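You operate a simulated robot arm through the tools that you are given. There is no shell and no other tool.

Carry out the task below with a simulated robot arm. There is one attempt and no reset: what you move stays moved.

## Task
Set the red band keypad in the red stop plate's pocket, wipe its display, then switch on and try Enter.
Fine: both keypads stay plugged in; put the cloth back before you switch the port box on; one press; leave the other keypad alone. What is to be rubbed or washed off counts as gone when no trace of it is left.

Only the result counts: the job must be done as asked and must still hold three seconds after the hand-in. Knocking over, shifting, dropping, spilling or breaking anything else fails it. Flat cloth is picked up by pressing the open fingertips on it (5 to 10 N) and closing them slowly along it; thin cloth reads only 2 to 8 mm in the jaws.

## Robot
A 6-joint arm with a two-finger parallel gripper, fixed in place. Base frame: the origin is on the floor under the middle of its stand, x ahead of it, y to its left, z up; the work surface is at about z = 0.758. Units: m, rad, N and s.
It reaches about 1.347 m from its shoulder. Its first joint turns from -2.897 to 2.897 rad. Payload 3.91 kg.
The tool frame sits at the grasp point between the pads (the TCP): z along the fingers, y along the line on which they close. The tips reach 0.03 m beyond it. The gripper opens to 0.11 m. The fingers are 0.02 m wide and 0.01 m thick; the gripper's body (0.048 by 0.112 m) begins 0.055 m behind the TCP.
Orientation is told as [roll, pitch, yaw] about the base's x, y, z axes, in that order, counted from this pose: with the fingers straight down and closing along the base's y, the tool's x points along the base's -x, its y along +y and its z along -z.

## Interface
- The arm moves only by the tool apply_moves. Its argument "targets" is a list of rows, each an object (a shift or turn left out is 0, a gripper value left out holds the last) with "rot": the turn, a rotation vector about the tool's x, y, z in units of 5 degrees (1.0 is 5 degrees), a list of three; "slide": the shift along the tool's x, y, z in units of 20 mm (1.0 is 20 mm), a list of three; "grip": the opening, from 0 (shut) to 1 (fully open). In form: [{"rot": [ax, ay, az], "slide": [x, y, z], "grip": grip}, ...]. A call has 1 to 20 rows; each row shifts and turns the commanded pose from where the row before left it, along the tool's axes as they then stand. A call with a number of a shift or a turn outside -1 to 1 is refused whole. Each row takes 0.2 s and may step no farther than 0.05 m and 0.15 rad from the row before; otherwise, or with a gripper value out of range, the whole call is refused. Where a pose cannot be reached the arm comes as near as it can. A force on the tool above 40 N (or 10 N above the force at the start of the call, whichever is more), or a blocked arm, ends the call early, and 0.2 s more pass. Each finger travels about 0.108 m/s and halts on what it meets, pressing with about 23 N; the grip force reading is that of the motor and also rises with nothing between the fingers. The clock runs only during rows and for 0.2 s after the last one: add rows that do not move to give the fingers time. The reply holds the time, the measured pose of the TCP, the force on the tool along the base axes, the opening and the grip force, in the units named above and with some noise, with the torque about the TCP (base axes, N m) and any sound that the robot's microphone picked up, and new pictures: "pictures" is both (left out), scene, wrist or none.
- Cameras (640 x 400 px; columns grow to the right, rows downward): "scene" is fixed at [0.0485, 0.6496, 1.3557]; the picture's right is [-0.26, -0.97, 0.00], its down [-0.52, 0.14, -0.85] and it looks along [0.82, -0.22, -0.53] (base axes); focal length 341 px, centre (320, 200). "wrist" rides on the gripper at [0.072, 0.017, -0.103] in the tool frame; the picture's right is [-0.23, 0.97, 0.00], its down [-0.76, -0.18, -0.62] and it looks along [-0.61, -0.14, 0.78] (tool axes); focal length 222 px, centre (320, 200). There is no depth. A picture from a camera that has moved, and an enlarged one, comes with that camera's place and axes in the base frame and with its lens.
- enlarge(camera, box): a new picture of the part [left, top, right, bottom] of that camera's present view, enlarged. It takes no simulated time.
- job_done(): hands the job in; it is judged then, once.

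Nothing tells you positions but the pictures and the camera data. Unless the task says otherwise, let go and move clear before handing in.

The tools are called after "Call:" by a JSON object that holds its "api" and its "payload". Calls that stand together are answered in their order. apply_moves: Moves the arm, as the interface text tells. Its arguments: {"type":"object","properties":{"targets":{"type":"array","items":{"type":"object","properties":{"rot":{"type":"array","items":{"type":"number"}},"slide":{"type":"array","items":{"type":"number"}},"grip":{"type":"number"}}}},"pictures":{"type":"string","enum":["both","scene","wrist","none"]}},"required":["targets"]} The other tools are called the same way: enlarge (camera, box) takes an enlarged picture of a part of a camera's view; job_done () hands the job in.

At the start:

```text
clock: 0.0
eef_pos: [0.6413, 0.2649, 1.0881]
ee_rot: [0.003, -0.001, -0.001]
ft_force: [0.6, -0.6, -0.7]
torque: [-0.01, -0.01, -0.01]
gripper_width: 0.1098
grip_force: 0.0
```

scene: 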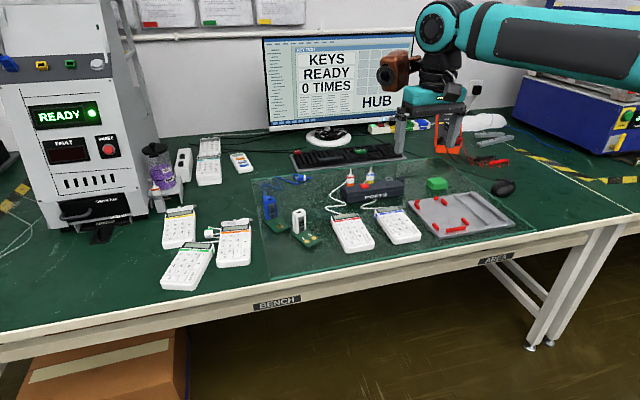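
wrist: 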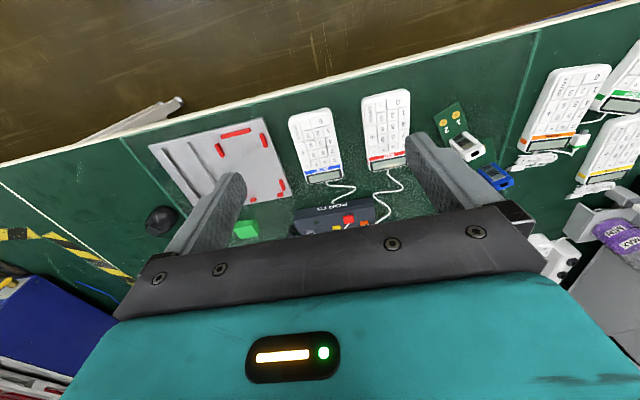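

I see a bench with several keypads, a port box with two plugged keypads (red band and blue band), a grey plate with red stops, and a green block or cloth. I'll zoom in before moving anything.

Call:
{"api": "enlarge", "payload": {"camera": "scene", "box": [240, 150, 400, 250]}}

Call:
{"api": "enlarge", "payload": {"camera": "scene", "box": [380, 150, 540, 250]}}

Call:
{"api": "enlarge", "payload": {"camera": "wrist", "box": [270, 80, 430, 240]}}

Call:
{"api": "enlarge", "payload": {"camera": "wrist", "box": [140, 100, 300, 250]}}

Call:
{"api": "enlarge", "payload": {"camera": "scene", "box": [130, 130, 290, 300]}}

Call:
{"api": "enlarge", "payload": {"camera": "scene", "box": [250, 30, 420, 150]}}

```text
4.00 times, centred on (320, 200) of scene
camera zoom: at [0.0485, 0.6496, 1.3557], right [-0.26, -0.97, 0.0], down [-0.52, 0.14, -0.85], along [0.82, -0.22, -0.53], focal length 1364 px, centre (320, 200)
```

zoom: 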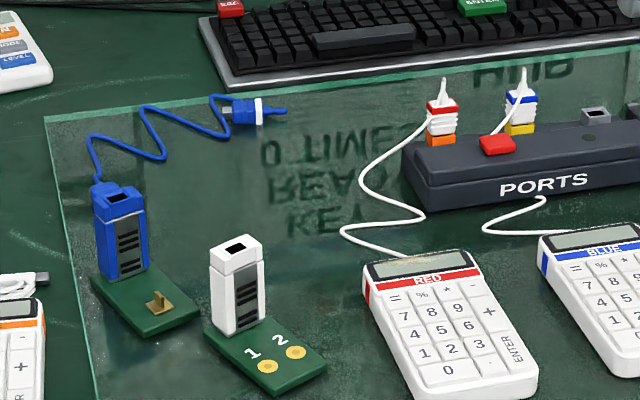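

```text
4.00 times, centred on (460, 200) of scene
camera zoom: at [0.0485, 0.6496, 1.3557], right [-0.26, -0.97, 0.0], down [-0.52, 0.14, -0.85], along [0.82, -0.22, -0.53], focal length 1364 px, centre (-240, 200)
```

zoom: 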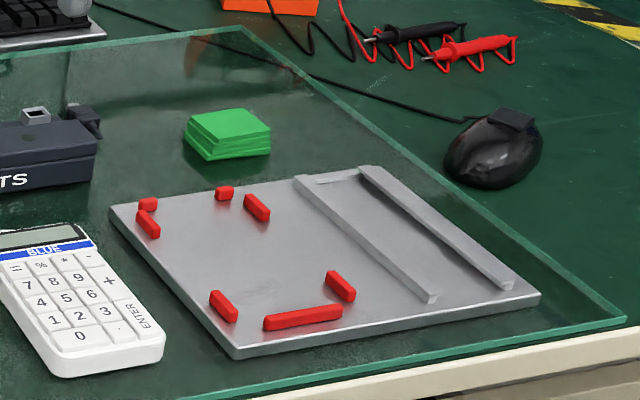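

```text
2.50 times, centred on (350, 160) of wrist
camera zoom: at [0.5691, 0.2812, 1.1902], right [0.23, 0.97, 0.0], down [0.76, -0.18, 0.62], along [0.61, -0.14, -0.78], focal length 555 px, centre (245, 300)
```

zoom: 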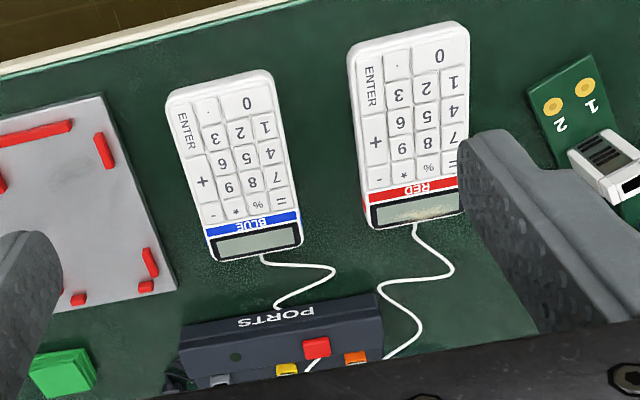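

```text
2.67 times, centred on (220, 175) of wrist
camera zoom: at [0.5691, 0.2812, 1.1902], right [0.23, 0.97, 0.0], down [0.76, -0.18, 0.62], along [0.61, -0.14, -0.78], focal length 592 px, centre (587, 267)
```

zoom: 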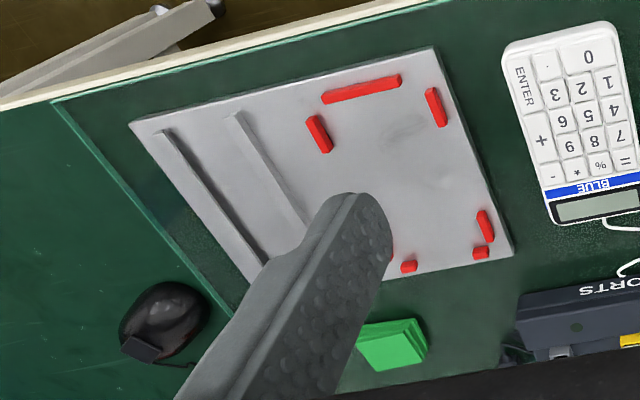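

```text
2.35 times, centred on (210, 215) of scene
camera zoom: at [0.0485, 0.6496, 1.3557], right [-0.26, -0.97, 0.0], down [-0.52, 0.14, -0.85], along [0.82, -0.22, -0.53], focal length 802 px, centre (579, 165)
```

zoom: 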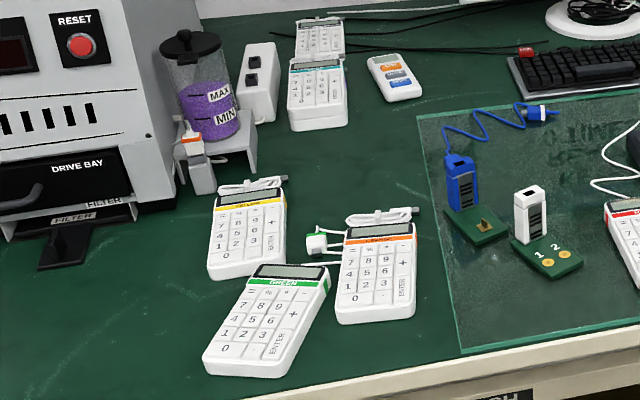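

```text
3.33 times, centred on (335, 90) of scene
camera zoom: at [0.0485, 0.6496, 1.3557], right [-0.26, -0.97, 0.0], down [-0.52, 0.14, -0.85], along [0.82, -0.22, -0.53], focal length 1137 px, centre (270, 567)
```

zoom: 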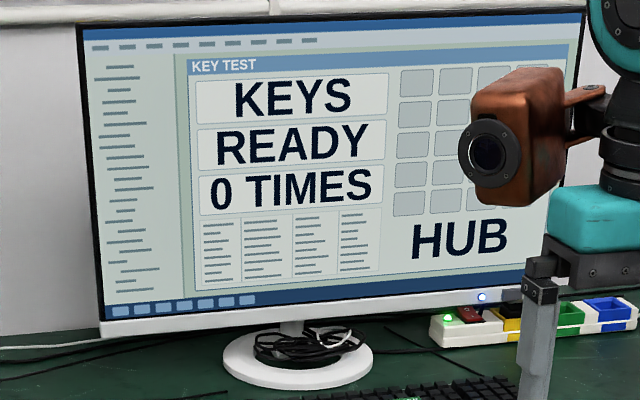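

The port box, with its red switch and the two plugs, sits behind the two plugged keypads. The stop plate is to the right, with the folded green cloth behind it, and the smudge is on the red keypad's display. I'll move to a hover above the red keypad for a closer look.

Call:
{"api": "apply_moves", "payload": {"targets": [{"slide": [-0.7, 0.74, 0.6], "grip": 1}, {"slide": [-0.7, 0.74, 0.6]}, {"slide": [-0.7, 0.74, 0.6]}, {"slide": [-0.7, 0.74, 0.6]}, {"slide": [-0.7, 0.74, 0.6]}, {"slide": [-0.7, 0.74, 0.6]}, {"slide": [-0.7, 0.74, 0.6]}, {"slide": [0, 0, 0]}]}}

```text
clock: 1.8
eef_pos: [0.7386, 0.3678, 1.005]
ee_rot: [0.001, -0.003, -0.003]
ft_force: [0.2, -0.2, 0.0]
torque: [0.0, 0.01, -0.02]
gripper_width: 0.11
grip_force: 0.0
camera wrist: at [0.6669, 0.3838, 1.107], right [0.23, 0.97, 0.0], down [0.76, -0.18, 0.62], along [0.61, -0.14, -0.78], focal length 222 px, centre (320, 200)
```

scene: 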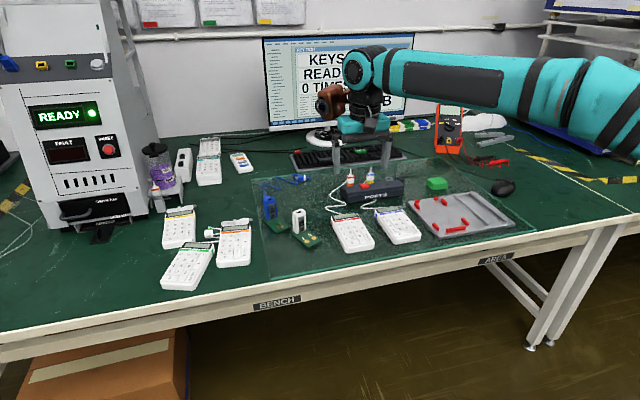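
wrist: 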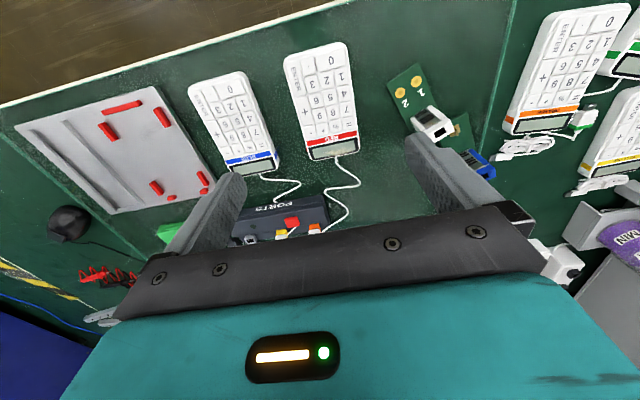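

Call:
{"api": "enlarge", "payload": {"camera": "wrist", "box": [270, 30, 380, 170]}}

Call:
{"api": "enlarge", "payload": {"camera": "wrist", "box": [230, 150, 380, 250]}}

Call:
{"api": "enlarge", "payload": {"camera": "wrist", "box": [100, 70, 260, 250]}}

Call:
{"api": "enlarge", "payload": {"camera": "scene", "box": [320, 160, 420, 220]}}

```text
2.86 times, centred on (325, 100) of wrist
camera zoom: at [0.6669, 0.3838, 1.107], right [0.23, 0.97, 0.0], down [0.76, -0.18, 0.62], along [0.61, -0.14, -0.78], focal length 635 px, centre (306, 486)
```

zoom: 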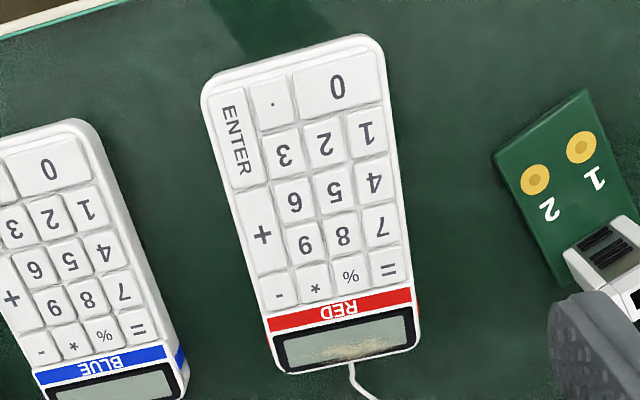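

```text
4.00 times, centred on (305, 200) of wrist
camera zoom: at [0.6669, 0.3838, 1.107], right [0.23, 0.97, 0.0], down [0.76, -0.18, 0.62], along [0.61, -0.14, -0.78], focal length 888 px, centre (380, 200)
```

zoom: 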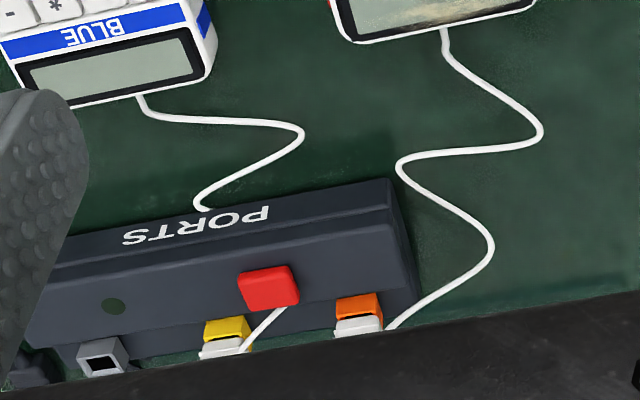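

```text
2.22 times, centred on (180, 160) of wrist
camera zoom: at [0.6669, 0.3838, 1.107], right [0.23, 0.97, 0.0], down [0.76, -0.18, 0.62], along [0.61, -0.14, -0.78], focal length 494 px, centre (631, 289)
```

zoom: 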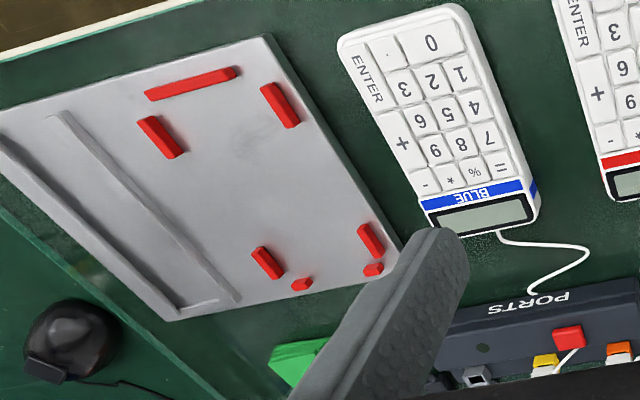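

```text
6.40 times, centred on (370, 190) of scene
camera zoom: at [0.0485, 0.6496, 1.3557], right [-0.26, -0.97, 0.0], down [-0.52, 0.14, -0.85], along [0.82, -0.22, -0.53], focal length 2182 px, centre (0, 264)
```

zoom: 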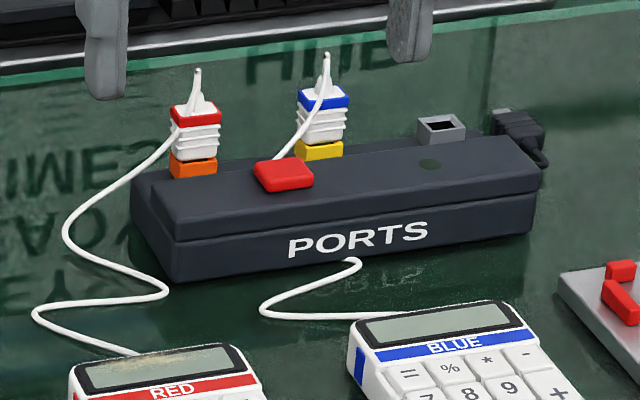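

The red keypad lies roughly between x 0.69 and 0.834, centred near y 0.368, and the switch and dark lamp are on top of the port box. I'll take closer, better-centred views of the keypad and then of the plate.

Call:
{"api": "apply_moves", "payload": {"targets": [{"slide": [0.936, 0.22, 0.75], "grip": 1}, {"slide": [0.936, 0.22, 0.75]}, {"slide": [0.936, 0.22, 0.75]}, {"slide": [0.936, 0.22, 0.75]}, {"slide": [0.936, 0.22, 0.75]}, {"slide": [0, 0, 0]}], "pictures": "wrist"}}

```text
clock: 3.2
eef_pos: [0.6459, 0.3909, 0.9307]
ee_rot: [0.001, -0.002, -0.003]
ft_force: [0.2, 0.6, -0.2]
torque: [0.01, 0.02, 0.02]
gripper_width: 0.1099
grip_force: 0.1
camera wrist: at [0.574, 0.4077, 1.0324], right [0.23, 0.97, 0.0], down [0.76, -0.18, 0.62], along [0.61, -0.14, -0.78], focal length 222 px, centre (320, 200)
```

wrist: 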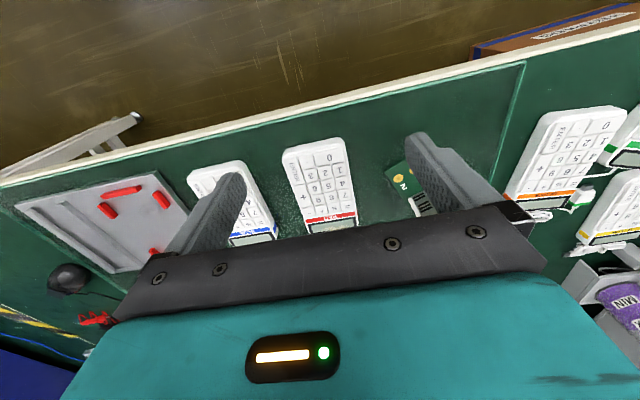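

The keypad is in view just in front of the gripper body. I'll zoom in on it.

Call:
{"api": "enlarge", "payload": {"camera": "wrist", "box": [265, 125, 375, 245]}}

```text
3.33 times, centred on (320, 185) of wrist
camera zoom: at [0.574, 0.4077, 1.0324], right [0.23, 0.97, 0.0], down [0.76, -0.18, 0.62], along [0.61, -0.14, -0.78], focal length 740 px, centre (320, 250)
```

zoom: 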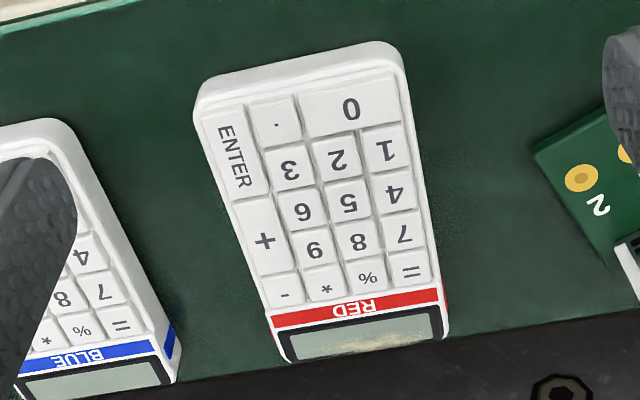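

The keypad centre is about (0.763, 0.370), it is about 78 mm wide, and its yaw is near zero. I'll come to just above it with the fingers open.

Call:
{"api": "apply_moves", "payload": {"targets": [{"slide": [-0.976, -0.174, 0.589], "grip": 1}, {"slide": [-0.976, -0.174, 0.589]}, {"slide": [-0.976, -0.174, 0.589]}, {"slide": [-0.976, -0.174, 0.589]}, {"slide": [-0.976, -0.174, 0.589]}, {"slide": [-0.976, -0.174, 0.589]}, {"slide": [0, 0, 0]}]}}

Call:
{"api": "enlarge", "payload": {"camera": "wrist", "box": [200, 0, 480, 220]}}

Call:
{"api": "enlarge", "payload": {"camera": "scene", "box": [300, 140, 420, 260]}}

```text
clock: 4.8
eef_pos: [0.7639, 0.3701, 0.8595]
ee_rot: [0.001, -0.003, 0.0]
ft_force: [-0.7, 1.1, 0.0]
torque: [0.04, 0.0, 0.01]
gripper_width: 0.1102
grip_force: 0.0
camera wrist: at [0.6929, 0.3857, 0.9624], right [0.23, 0.97, 0.0], down [0.76, -0.18, 0.62], along [0.61, -0.14, -0.78], focal length 222 px, centre (320, 200)
```

scene: 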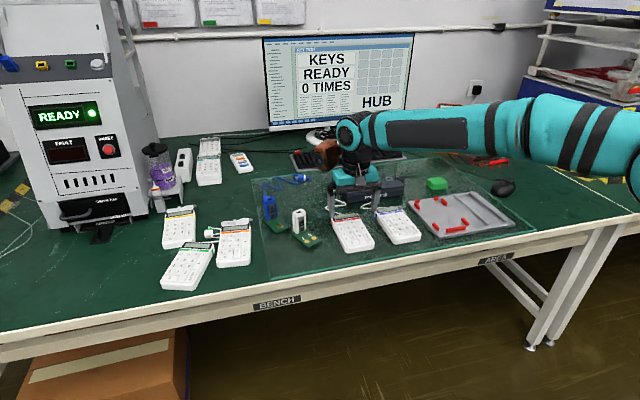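
wrist: 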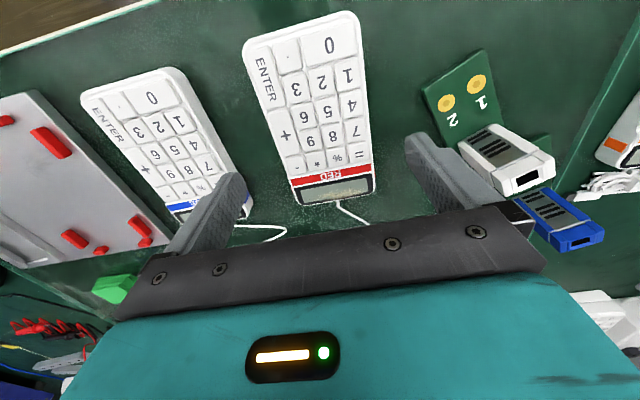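

```text
1.82 times, centred on (340, 110) of wrist
camera zoom: at [0.6929, 0.3857, 0.9624], right [0.23, 0.97, 0.0], down [0.76, -0.18, 0.62], along [0.61, -0.14, -0.78], focal length 404 px, centre (284, 364)
```

zoom: 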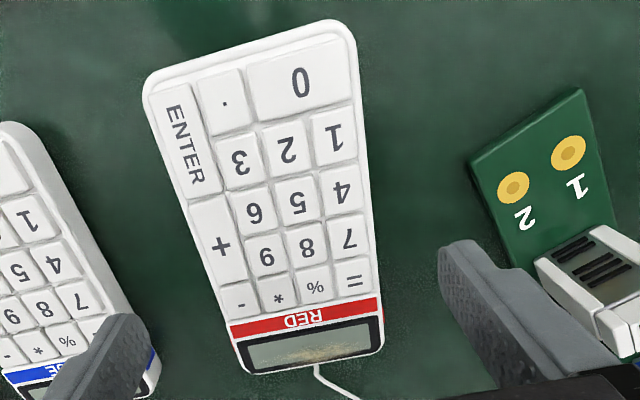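

```text
3.33 times, centred on (360, 200) of scene
camera zoom: at [0.0485, 0.6496, 1.3557], right [-0.26, -0.97, 0.0], down [-0.52, 0.14, -0.85], along [0.82, -0.22, -0.53], focal length 1137 px, centre (187, 200)
```

zoom: 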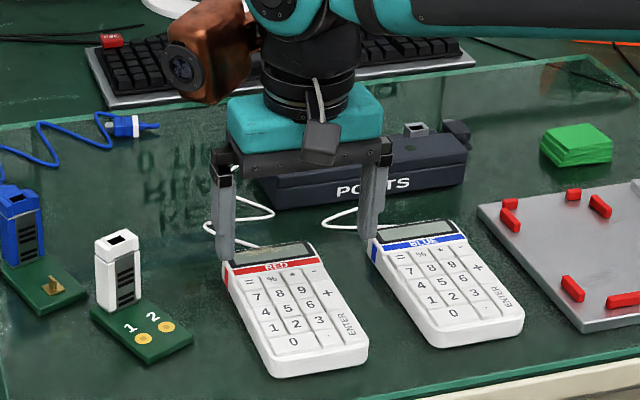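

The fingers straddle the keypad with clear gaps on both sides. I'll descend so the tips sit just above the glass.

Call:
{"api": "apply_moves", "payload": {"targets": [{"slide": [0, 0, 0.75], "grip": 1}, {"slide": [0, 0, 0.75]}, {"slide": [0, 0, 0.75]}, {"slide": [0, 0, 0.5]}, {"slide": [0, 0, 0.25]}, {"slide": [0, 0, 0]}]}}

Call:
{"api": "enlarge", "payload": {"camera": "scene", "box": [300, 170, 420, 260]}}

```text
clock: 6.2
eef_pos: [0.7625, 0.3686, 0.7964]
ee_rot: [0.001, -0.002, -0.001]
ft_force: [0.3, -0.8, -0.5]
torque: [0.0, 0.01, 0.02]
gripper_width: 0.1102
grip_force: 0.2
camera wrist: at [0.691, 0.3857, 0.9], right [0.23, 0.97, 0.0], down [0.76, -0.18, 0.62], along [0.61, -0.14, -0.78], focal length 222 px, centre (320, 200)
```

scene: 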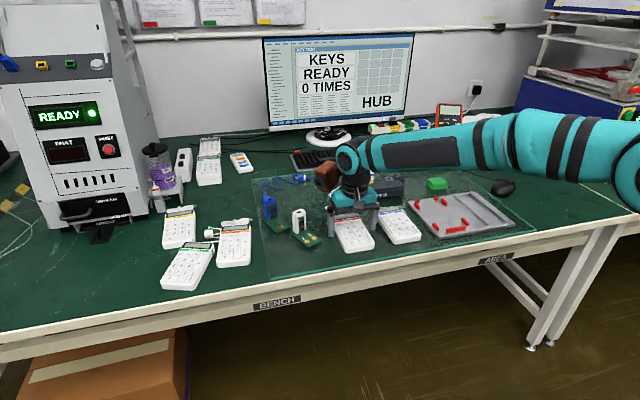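
wrist: 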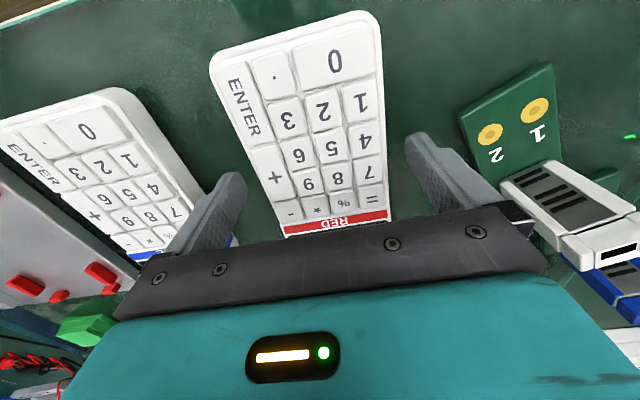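

```text
4.44 times, centred on (360, 215) of scene
camera zoom: at [0.0485, 0.6496, 1.3557], right [-0.26, -0.97, 0.0], down [-0.52, 0.14, -0.85], along [0.82, -0.22, -0.53], focal length 1515 px, centre (142, 133)
```

zoom: 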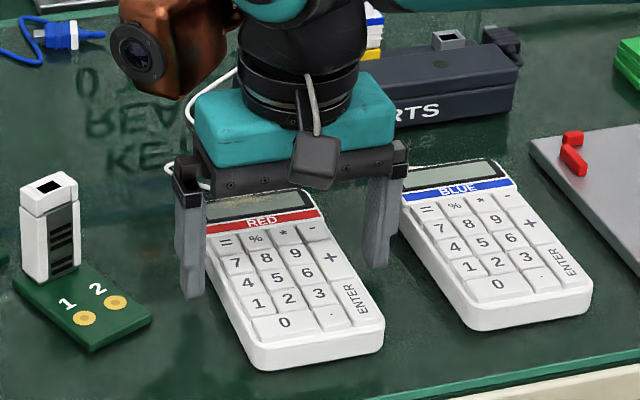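

The fingertips are beside the keypad and nothing is touching. I'll close on it.

Call:
{"api": "apply_moves", "payload": {"targets": [{"grip": 0.85}, {"grip": 0.75}, {"grip": 0.68}, {"grip": 0.6}, {"grip": 0.6}, {"grip": 0.6}]}}

Call:
{"api": "enlarge", "payload": {"camera": "scene", "box": [300, 170, 420, 260]}}

```text
clock: 7.6
eef_pos: [0.763, 0.3682, 0.7974]
ee_rot: [0.001, -0.001, -0.002]
ft_force: [0.1, 0.6, 1.0]
torque: [0.02, 0.0, 0.01]
gripper_width: 0.0835
grip_force: 22.6
camera wrist: at [0.691, 0.3857, 0.9001], right [0.23, 0.97, 0.0], down [0.76, -0.18, 0.62], along [0.61, -0.14, -0.78], focal length 222 px, centre (320, 200)
```

scene: 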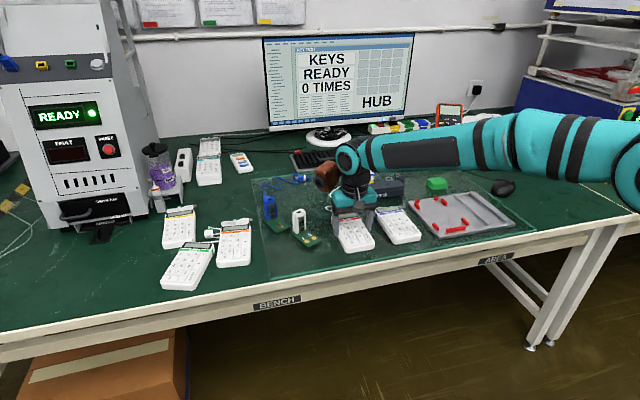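
wrist: 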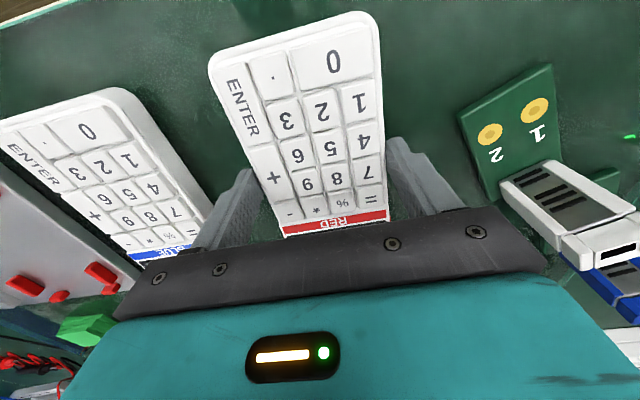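

```text
4.44 times, centred on (360, 215) of scene
camera zoom: at [0.0485, 0.6496, 1.3557], right [-0.26, -0.97, 0.0], down [-0.52, 0.14, -0.85], along [0.82, -0.22, -0.53], focal length 1515 px, centre (142, 133)
```

zoom: 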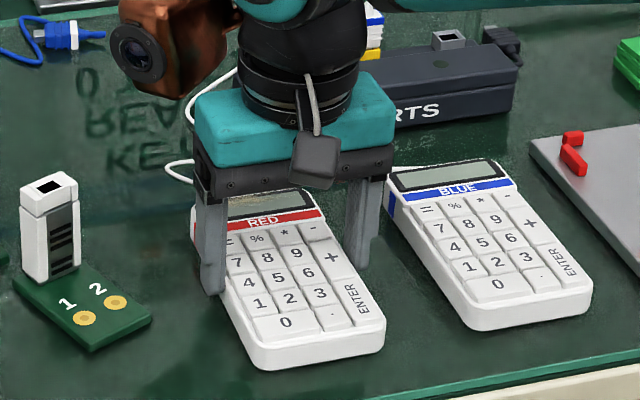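

The keypad is gripped, 83.5 mm wide at 22.6 N. I'll lift it straight up about 50 mm and check the load and the cable.

Call:
{"api": "apply_moves", "payload": {"targets": [{"slide": [0, 0, -0.3], "grip": 0.6}, {"slide": [0, 0, -0.6]}, {"slide": [0, 0, -0.8]}, {"slide": [0, 0, -0.8]}, {"slide": [0, 0, 0]}]}}

Call:
{"api": "enlarge", "payload": {"camera": "scene", "box": [300, 150, 420, 240]}}

```text
clock: 8.8
eef_pos: [0.7632, 0.3686, 0.849]
ee_rot: [0.001, -0.002, 0.0]
ft_force: [-0.4, 0.2, -1.8]
torque: [-0.03, -0.04, -0.02]
gripper_width: 0.0836
grip_force: 23.2
camera wrist: at [0.6911, 0.3863, 0.9509], right [0.23, 0.97, 0.0], down [0.76, -0.18, 0.62], along [0.61, -0.14, -0.78], focal length 222 px, centre (320, 200)
```

scene: 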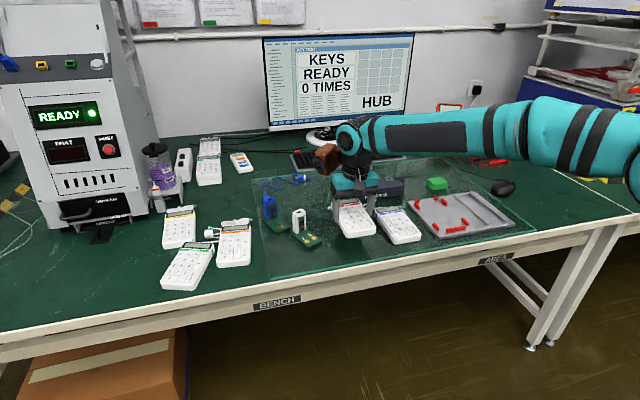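
wrist: 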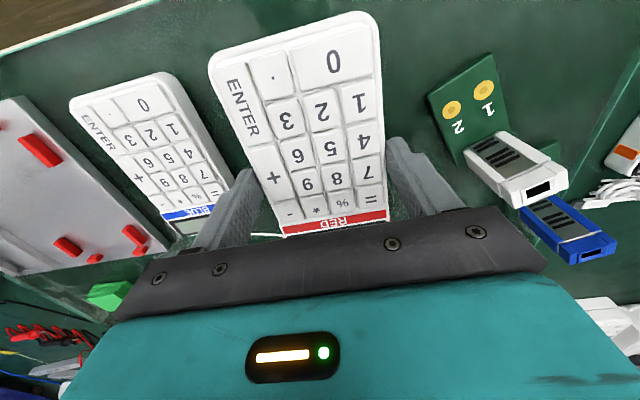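

```text
4.44 times, centred on (360, 195) of scene
camera zoom: at [0.0485, 0.6496, 1.3557], right [-0.26, -0.97, 0.0], down [-0.52, 0.14, -0.85], along [0.82, -0.22, -0.53], focal length 1515 px, centre (142, 222)
```

zoom: 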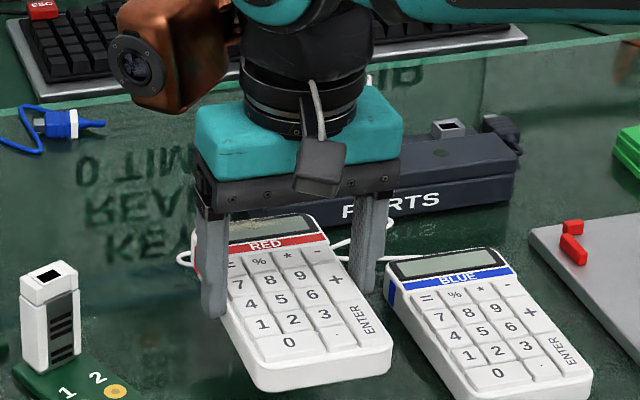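

The keypad is held level and the cable is slack. I'll carry it over the blue keypad toward the plate and stop partway to check the cable and plugs.

Call:
{"api": "apply_moves", "payload": {"targets": [{"slide": [0, -0.5, -0.5]}, {"slide": [0, -0.8, -0.5]}, {"slide": [0, -0.9, 0]}, {"slide": [0, -0.9, 0]}, {"slide": [0, -0.9, 0]}, {"slide": [0, -0.9, 0]}, {"slide": [0, -0.9, 0]}, {"slide": [0, -0.5, 0]}, {"slide": [0, 0, 0]}]}}

Call:
{"api": "enlarge", "payload": {"camera": "scene", "box": [310, 140, 470, 250]}}

Call:
{"api": "enlarge", "payload": {"camera": "wrist", "box": [0, 0, 300, 200]}}

```text
clock: 10.8
eef_pos: [0.762, 0.2436, 0.8671]
ee_rot: [0.001, -0.003, -0.002]
ft_force: [1.3, -0.4, -0.9]
torque: [0.01, 0.02, -0.01]
gripper_width: 0.0835
grip_force: 23.2
camera wrist: at [0.6902, 0.2607, 0.9703], right [0.23, 0.97, 0.0], down [0.76, -0.18, 0.62], along [0.61, -0.14, -0.78], focal length 222 px, centre (320, 200)
```

scene: 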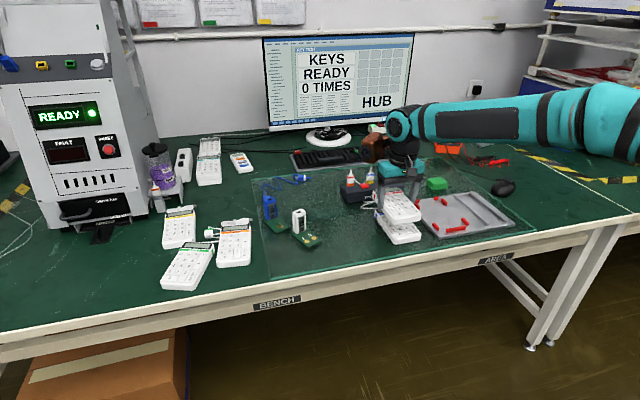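
wrist: 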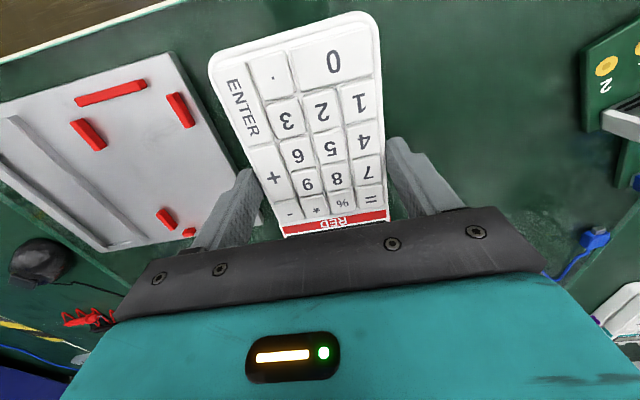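

```text
3.64 times, centred on (390, 195) of scene
camera zoom: at [0.0485, 0.6496, 1.3557], right [-0.26, -0.97, 0.0], down [-0.52, 0.14, -0.85], along [0.82, -0.22, -0.53], focal length 1240 px, centre (66, 218)
```

zoom: 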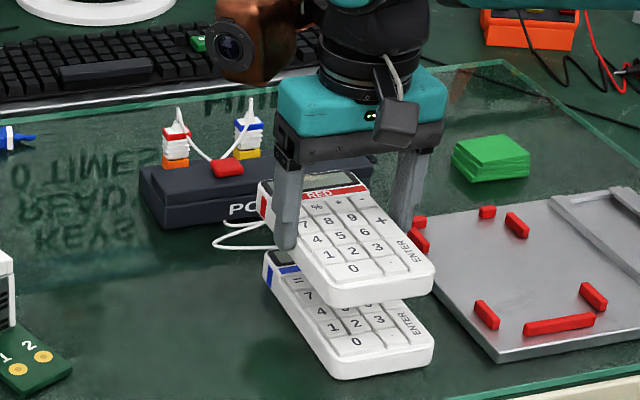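

```text
2.00 times, centred on (150, 100) of wrist
camera zoom: at [0.6902, 0.2607, 0.9703], right [0.23, 0.97, 0.0], down [0.76, -0.18, 0.62], along [0.61, -0.14, -0.78], focal length 444 px, centre (660, 400)
```

zoom: 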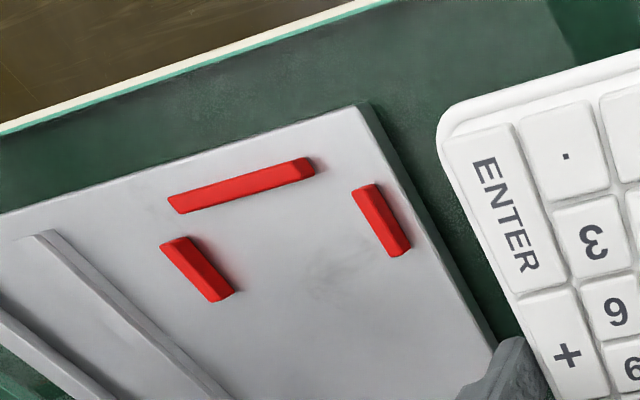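

The cable is still slack with plenty of clearance. I'll carry on over the plate pocket and look straight down to align.

Call:
{"api": "apply_moves", "payload": {"targets": [{"slide": [-0.072, -0.909, 0.04]}, {"slide": [-0.072, -0.909, 0.04]}, {"slide": [-0.072, -0.909, 0.04]}, {"slide": [-0.072, -0.909, 0.04]}, {"slide": [-0.072, -0.909, 0.04]}, {"slide": [-0.072, -0.909, 0.04]}, {"slide": [-0.072, -0.909, 0.04]}, {"slide": [-0.072, -0.909, 0.04]}, {"slide": [-0.072, -0.909, 0.04]}, {"slide": [0, 0, 0]}]}}

Call:
{"api": "enlarge", "payload": {"camera": "scene", "box": [330, 130, 530, 255]}}

Call:
{"api": "enlarge", "payload": {"camera": "wrist", "box": [150, 0, 450, 240]}}

```text
clock: 13.0
eef_pos: [0.7755, 0.0787, 0.8619]
ee_rot: [0.002, -0.001, 0.0]
ft_force: [-0.3, -0.3, -2.5]
torque: [0.02, 0.01, -0.04]
gripper_width: 0.0839
grip_force: 23.2
camera wrist: at [0.7036, 0.0954, 0.9633], right [0.23, 0.97, 0.0], down [0.76, -0.18, 0.62], along [0.61, -0.14, -0.78], focal length 222 px, centre (320, 200)
```

scene: 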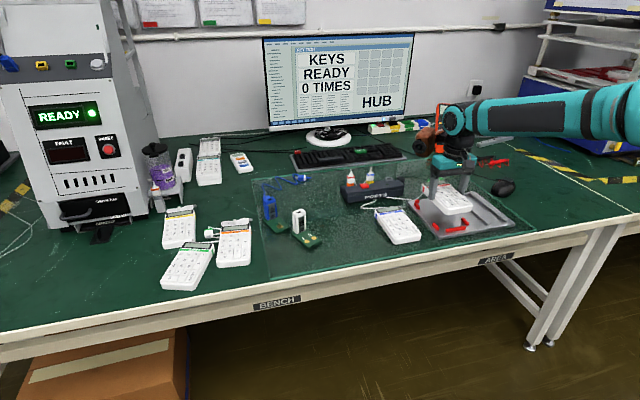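
wrist: 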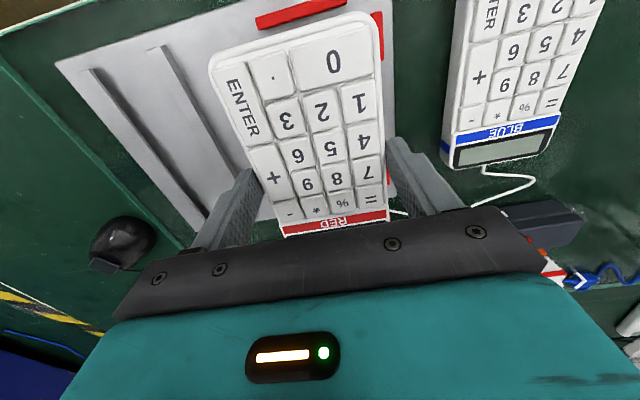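

```text
3.20 times, centred on (430, 192) of scene
camera zoom: at [0.0485, 0.6496, 1.3557], right [-0.26, -0.97, 0.0], down [-0.52, 0.14, -0.85], along [0.82, -0.22, -0.53], focal length 1091 px, centre (-32, 224)
```

zoom: 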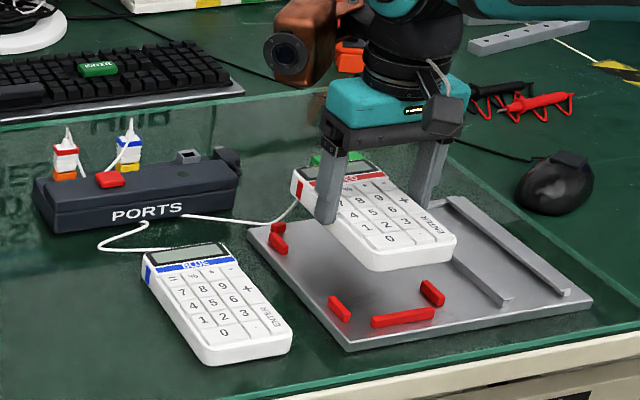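

```text
1.67 times, centred on (300, 120) of wrist
camera zoom: at [0.7036, 0.0954, 0.9633], right [0.23, 0.97, 0.0], down [0.76, -0.18, 0.62], along [0.61, -0.14, -0.78], focal length 370 px, centre (353, 333)
```

zoom: 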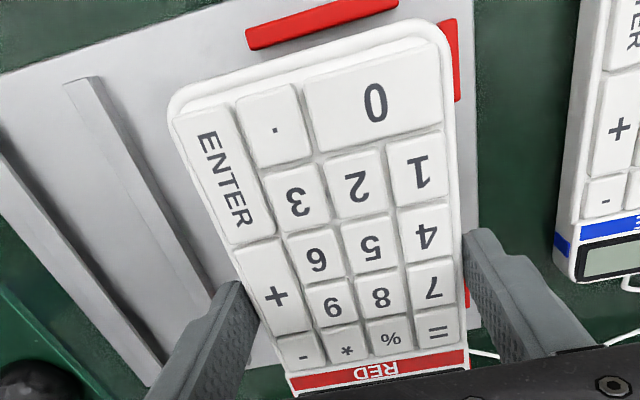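

I'm over the pocket. Looking down, the pocket centre appears to be about 6 mm further toward +y, so I'll shift and lower to just above the stops, then check the gaps.

Call:
{"api": "apply_moves", "payload": {"targets": [{"slide": [0.025, 0.145, 0]}, {"slide": [0.025, 0.145, 0.4]}, {"slide": [0, 0, 0.6]}, {"slide": [0, 0, 0.6]}, {"slide": [0, 0, 0]}]}}

Call:
{"api": "enlarge", "payload": {"camera": "scene", "box": [390, 150, 520, 250]}}

Call:
{"api": "enlarge", "payload": {"camera": "wrist", "box": [170, 0, 430, 160]}}

```text
clock: 14.2
eef_pos: [0.7748, 0.0844, 0.8294]
ee_rot: [0.003, -0.002, -0.002]
ft_force: [0.0, -0.6, -1.4]
torque: [-0.01, 0.0, 0.01]
gripper_width: 0.0835
grip_force: 23.4
camera wrist: at [0.7032, 0.1012, 0.9314], right [0.23, 0.97, 0.0], down [0.76, -0.18, 0.62], along [0.61, -0.14, -0.78], focal length 222 px, centre (320, 200)
```

scene: 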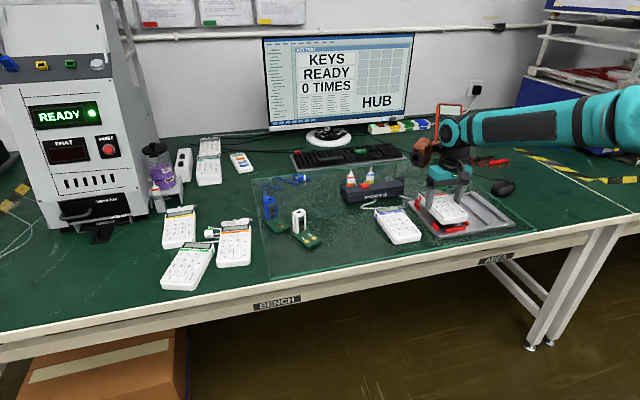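
wrist: 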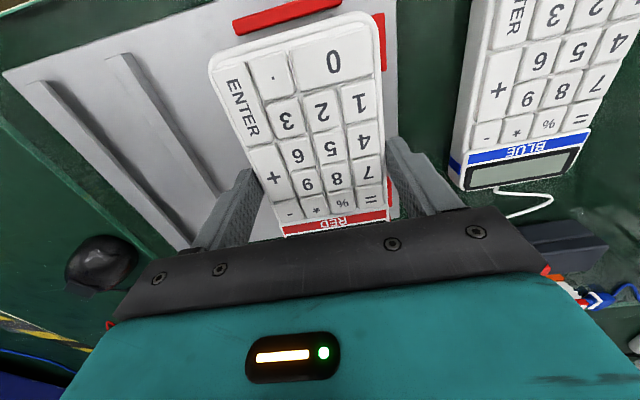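

```text
4.00 times, centred on (455, 200) of scene
camera zoom: at [0.0485, 0.6496, 1.3557], right [-0.26, -0.97, 0.0], down [-0.52, 0.14, -0.85], along [0.82, -0.22, -0.53], focal length 1364 px, centre (-220, 200)
```

zoom: 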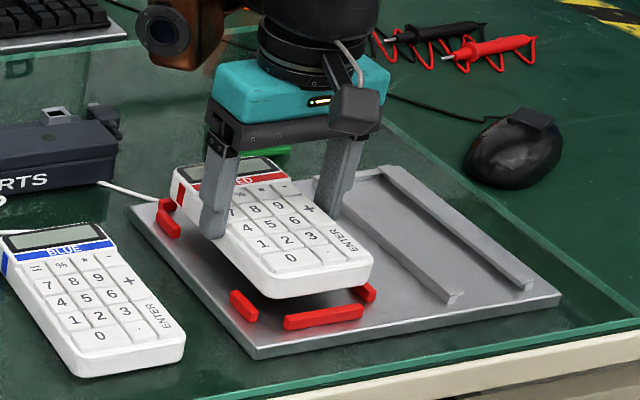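

```text
2.46 times, centred on (300, 80) of wrist
camera zoom: at [0.7032, 0.1012, 0.9314], right [0.23, 0.97, 0.0], down [0.76, -0.18, 0.62], along [0.61, -0.14, -0.78], focal length 547 px, centre (369, 495)
```

zoom: 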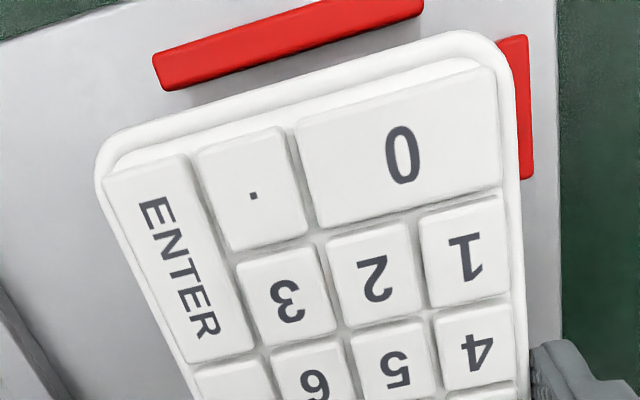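

I'm close now. I'll zoom in further to compare the angle and gaps between the keypad and the stops.

Call:
{"api": "enlarge", "payload": {"camera": "wrist", "box": [200, 0, 400, 80]}}

Call:
{"api": "enlarge", "payload": {"camera": "scene", "box": [410, 180, 490, 240]}}

Call:
{"api": "enlarge", "payload": {"camera": "wrist", "box": [350, 0, 410, 240]}}

```text
3.20 times, centred on (300, 40) of wrist
camera zoom: at [0.7032, 0.1012, 0.9314], right [0.23, 0.97, 0.0], down [0.76, -0.18, 0.62], along [0.61, -0.14, -0.78], focal length 711 px, centre (384, 712)
```

zoom: 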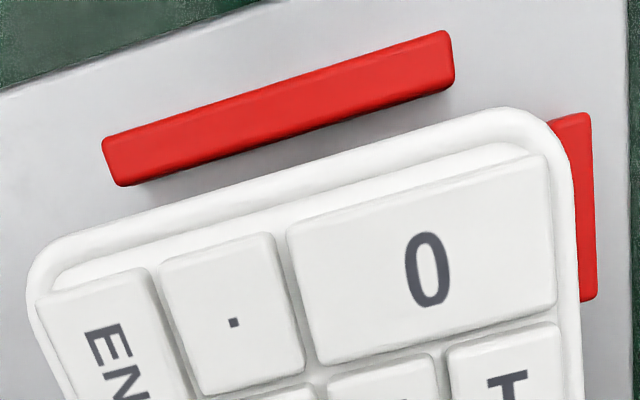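

```text
6.67 times, centred on (450, 210) of scene
camera zoom: at [0.0485, 0.6496, 1.3557], right [-0.26, -0.97, 0.0], down [-0.52, 0.14, -0.85], along [0.82, -0.22, -0.53], focal length 2273 px, centre (-547, 133)
```

zoom: 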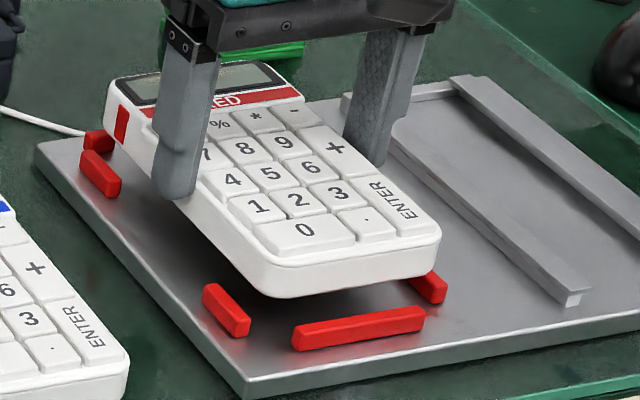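

```text
1.67 times, centred on (380, 120) of wrist
camera zoom: at [0.7032, 0.1012, 0.9314], right [0.23, 0.97, 0.0], down [0.76, -0.18, 0.62], along [0.61, -0.14, -0.78], focal length 370 px, centre (220, 333)
```

zoom: 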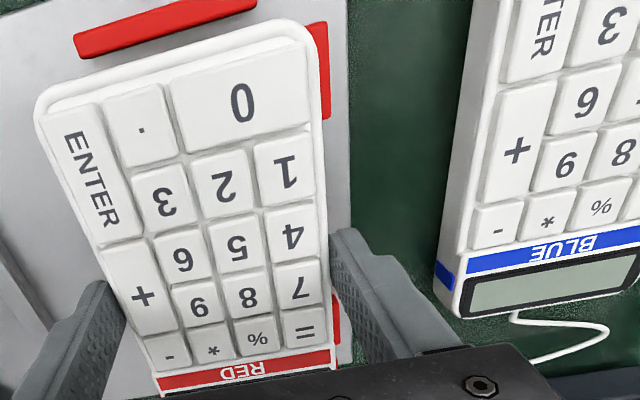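

The keypad and bar are parallel, and y is centred to within about 1 mm. I'll shift 2 mm toward the bar and lower until the keypad's bottom is at about stop-top level.

Call:
{"api": "apply_moves", "payload": {"targets": [{"slide": [0.09, -0.01, 0]}, {"slide": [0, 0, 0.2]}, {"slide": [0, 0, 0.2]}, {"slide": [0, 0, 0.1]}, {"slide": [0, 0, 0]}]}}

Call:
{"api": "enlarge", "payload": {"camera": "wrist", "box": [200, 0, 400, 80]}}

Call:
{"api": "enlarge", "payload": {"camera": "scene", "box": [410, 180, 490, 240]}}

```text
clock: 15.4
eef_pos: [0.773, 0.0847, 0.8181]
ee_rot: [0.002, 0.001, -0.001]
ft_force: [0.2, 0.1, -1.6]
torque: [0.01, 0.01, 0.0]
gripper_width: 0.0836
grip_force: 22.6
camera wrist: at [0.7009, 0.1017, 0.9212], right [0.23, 0.97, 0.0], down [0.76, -0.18, 0.62], along [0.61, -0.14, -0.78], focal length 222 px, centre (320, 200)
```

scene: 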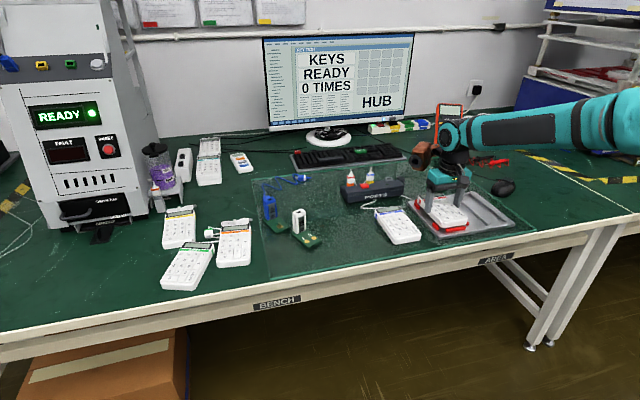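
wrist: 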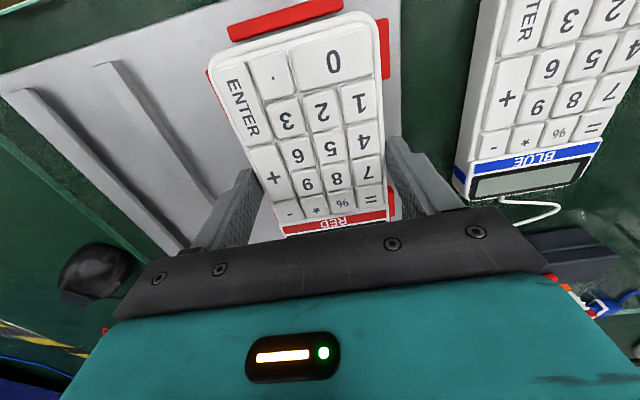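

```text
3.20 times, centred on (300, 40) of wrist
camera zoom: at [0.7009, 0.1017, 0.9212], right [0.23, 0.97, 0.0], down [0.76, -0.18, 0.62], along [0.61, -0.14, -0.78], focal length 711 px, centre (384, 712)
```

zoom: 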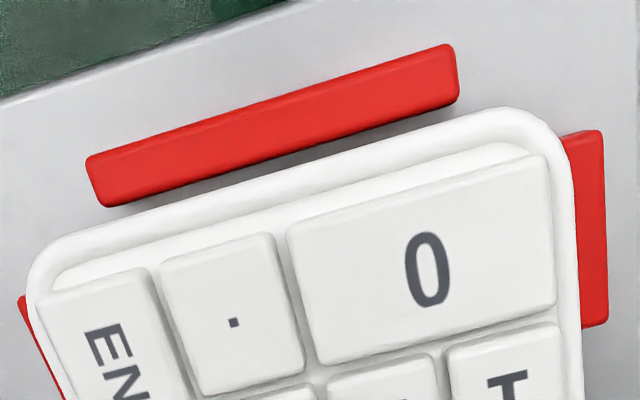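

```text
6.67 times, centred on (450, 210) of scene
camera zoom: at [0.0485, 0.6496, 1.3557], right [-0.26, -0.97, 0.0], down [-0.52, 0.14, -0.85], along [0.82, -0.22, -0.53], focal length 2273 px, centre (-547, 133)
```

zoom: 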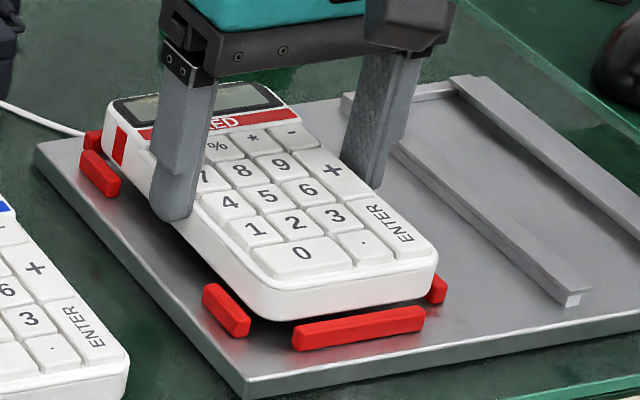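

The stops on both sides show symmetric margins and the centre matches within 1 mm. I'll lower slowly into the pocket.

Call:
{"api": "apply_moves", "payload": {"targets": [{"slide": [0, 0.01, 0.1]}, {"slide": [0, 0, 0.1]}, {"slide": [0, 0, 0]}]}}

Call:
{"api": "enlarge", "payload": {"camera": "scene", "box": [410, 180, 490, 240]}}

Call:
{"api": "enlarge", "payload": {"camera": "wrist", "box": [200, 0, 400, 80]}}

```text
clock: 16.2
eef_pos: [0.7733, 0.0855, 0.8135]
ee_rot: [0.003, -0.002, 0.0]
ft_force: [0.6, 0.4, -1.3]
torque: [-0.01, -0.03, -0.02]
gripper_width: 0.0834
grip_force: 22.7
camera wrist: at [0.7004, 0.1018, 0.9172], right [0.23, 0.97, 0.0], down [0.76, -0.18, 0.62], along [0.61, -0.14, -0.78], focal length 222 px, centre (320, 200)
```

scene: 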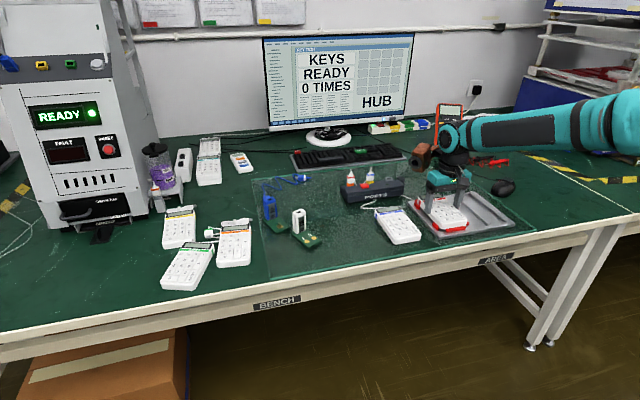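
wrist: 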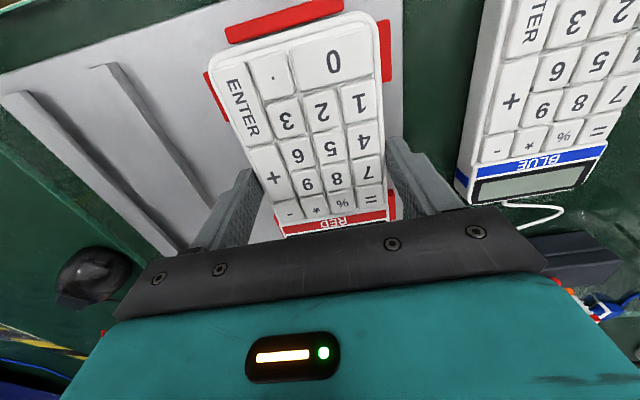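

```text
6.67 times, centred on (450, 210) of scene
camera zoom: at [0.0485, 0.6496, 1.3557], right [-0.26, -0.97, 0.0], down [-0.52, 0.14, -0.85], along [0.82, -0.22, -0.53], focal length 2273 px, centre (-547, 133)
```

zoom: 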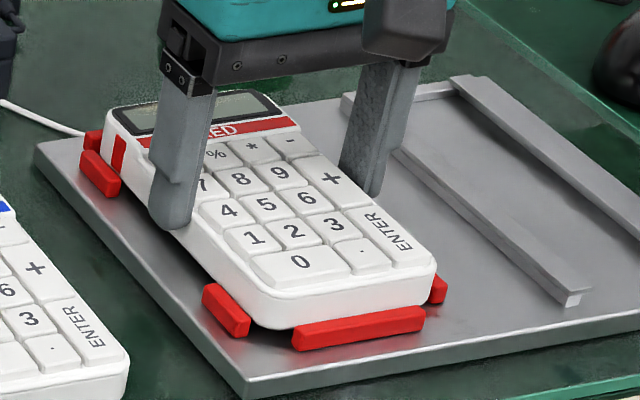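

```text
3.20 times, centred on (300, 40) of wrist
camera zoom: at [0.7004, 0.1018, 0.9172], right [0.23, 0.97, 0.0], down [0.76, -0.18, 0.62], along [0.61, -0.14, -0.78], focal length 711 px, centre (384, 712)
```

zoom: 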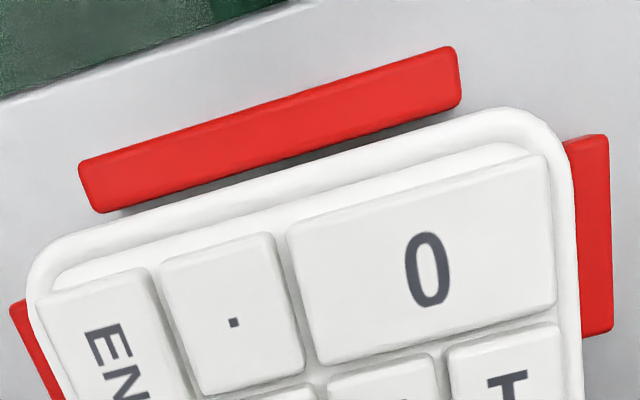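

There's no contact yet and the keypad is still centred. I'll keep lowering in 2 mm steps.

Call:
{"api": "apply_moves", "payload": {"targets": [{"slide": [0, -0.025, 0.08]}, {"slide": [0, 0, 0.08]}, {"slide": [0, 0, 0]}]}}

Call:
{"api": "enlarge", "payload": {"camera": "scene", "box": [410, 180, 490, 240]}}

```text
clock: 17.0
eef_pos: [0.7722, 0.0844, 0.8112]
ee_rot: [0.003, -0.002, -0.004]
ft_force: [-0.2, -0.9, -1.3]
torque: [0.0, 0.02, 0.04]
gripper_width: 0.0836
grip_force: 22.8
camera wrist: at [0.7003, 0.1014, 0.9139], right [0.23, 0.97, 0.0], down [0.76, -0.18, 0.62], along [0.61, -0.14, -0.78], focal length 222 px, centre (320, 200)
```

scene: 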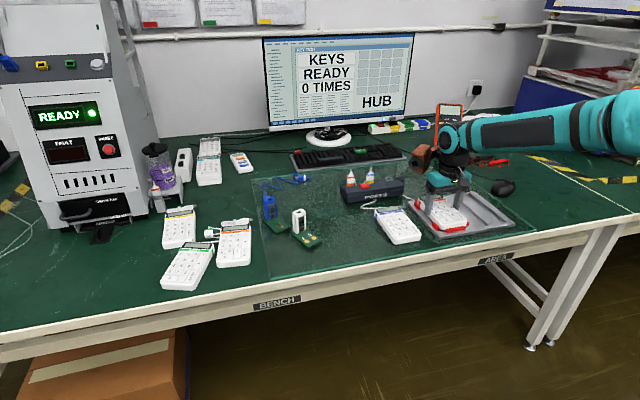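
wrist: 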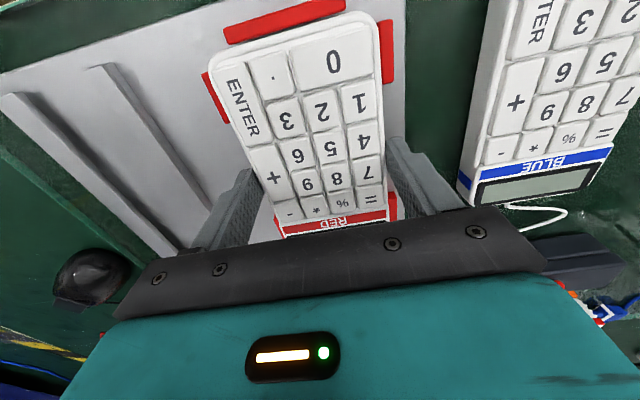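

```text
6.67 times, centred on (450, 210) of scene
camera zoom: at [0.0485, 0.6496, 1.3557], right [-0.26, -0.97, 0.0], down [-0.52, 0.14, -0.85], along [0.82, -0.22, -0.53], focal length 2273 px, centre (-547, 133)
```

zoom: 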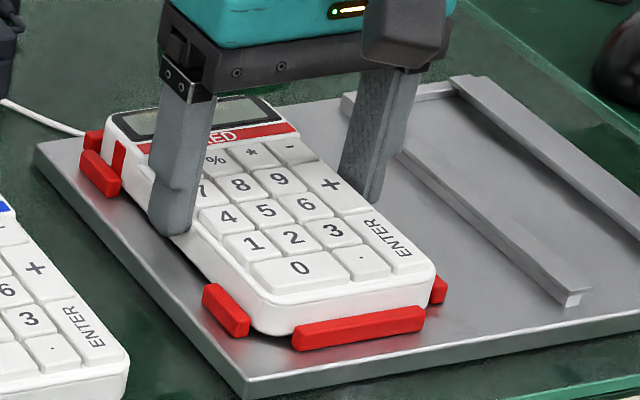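

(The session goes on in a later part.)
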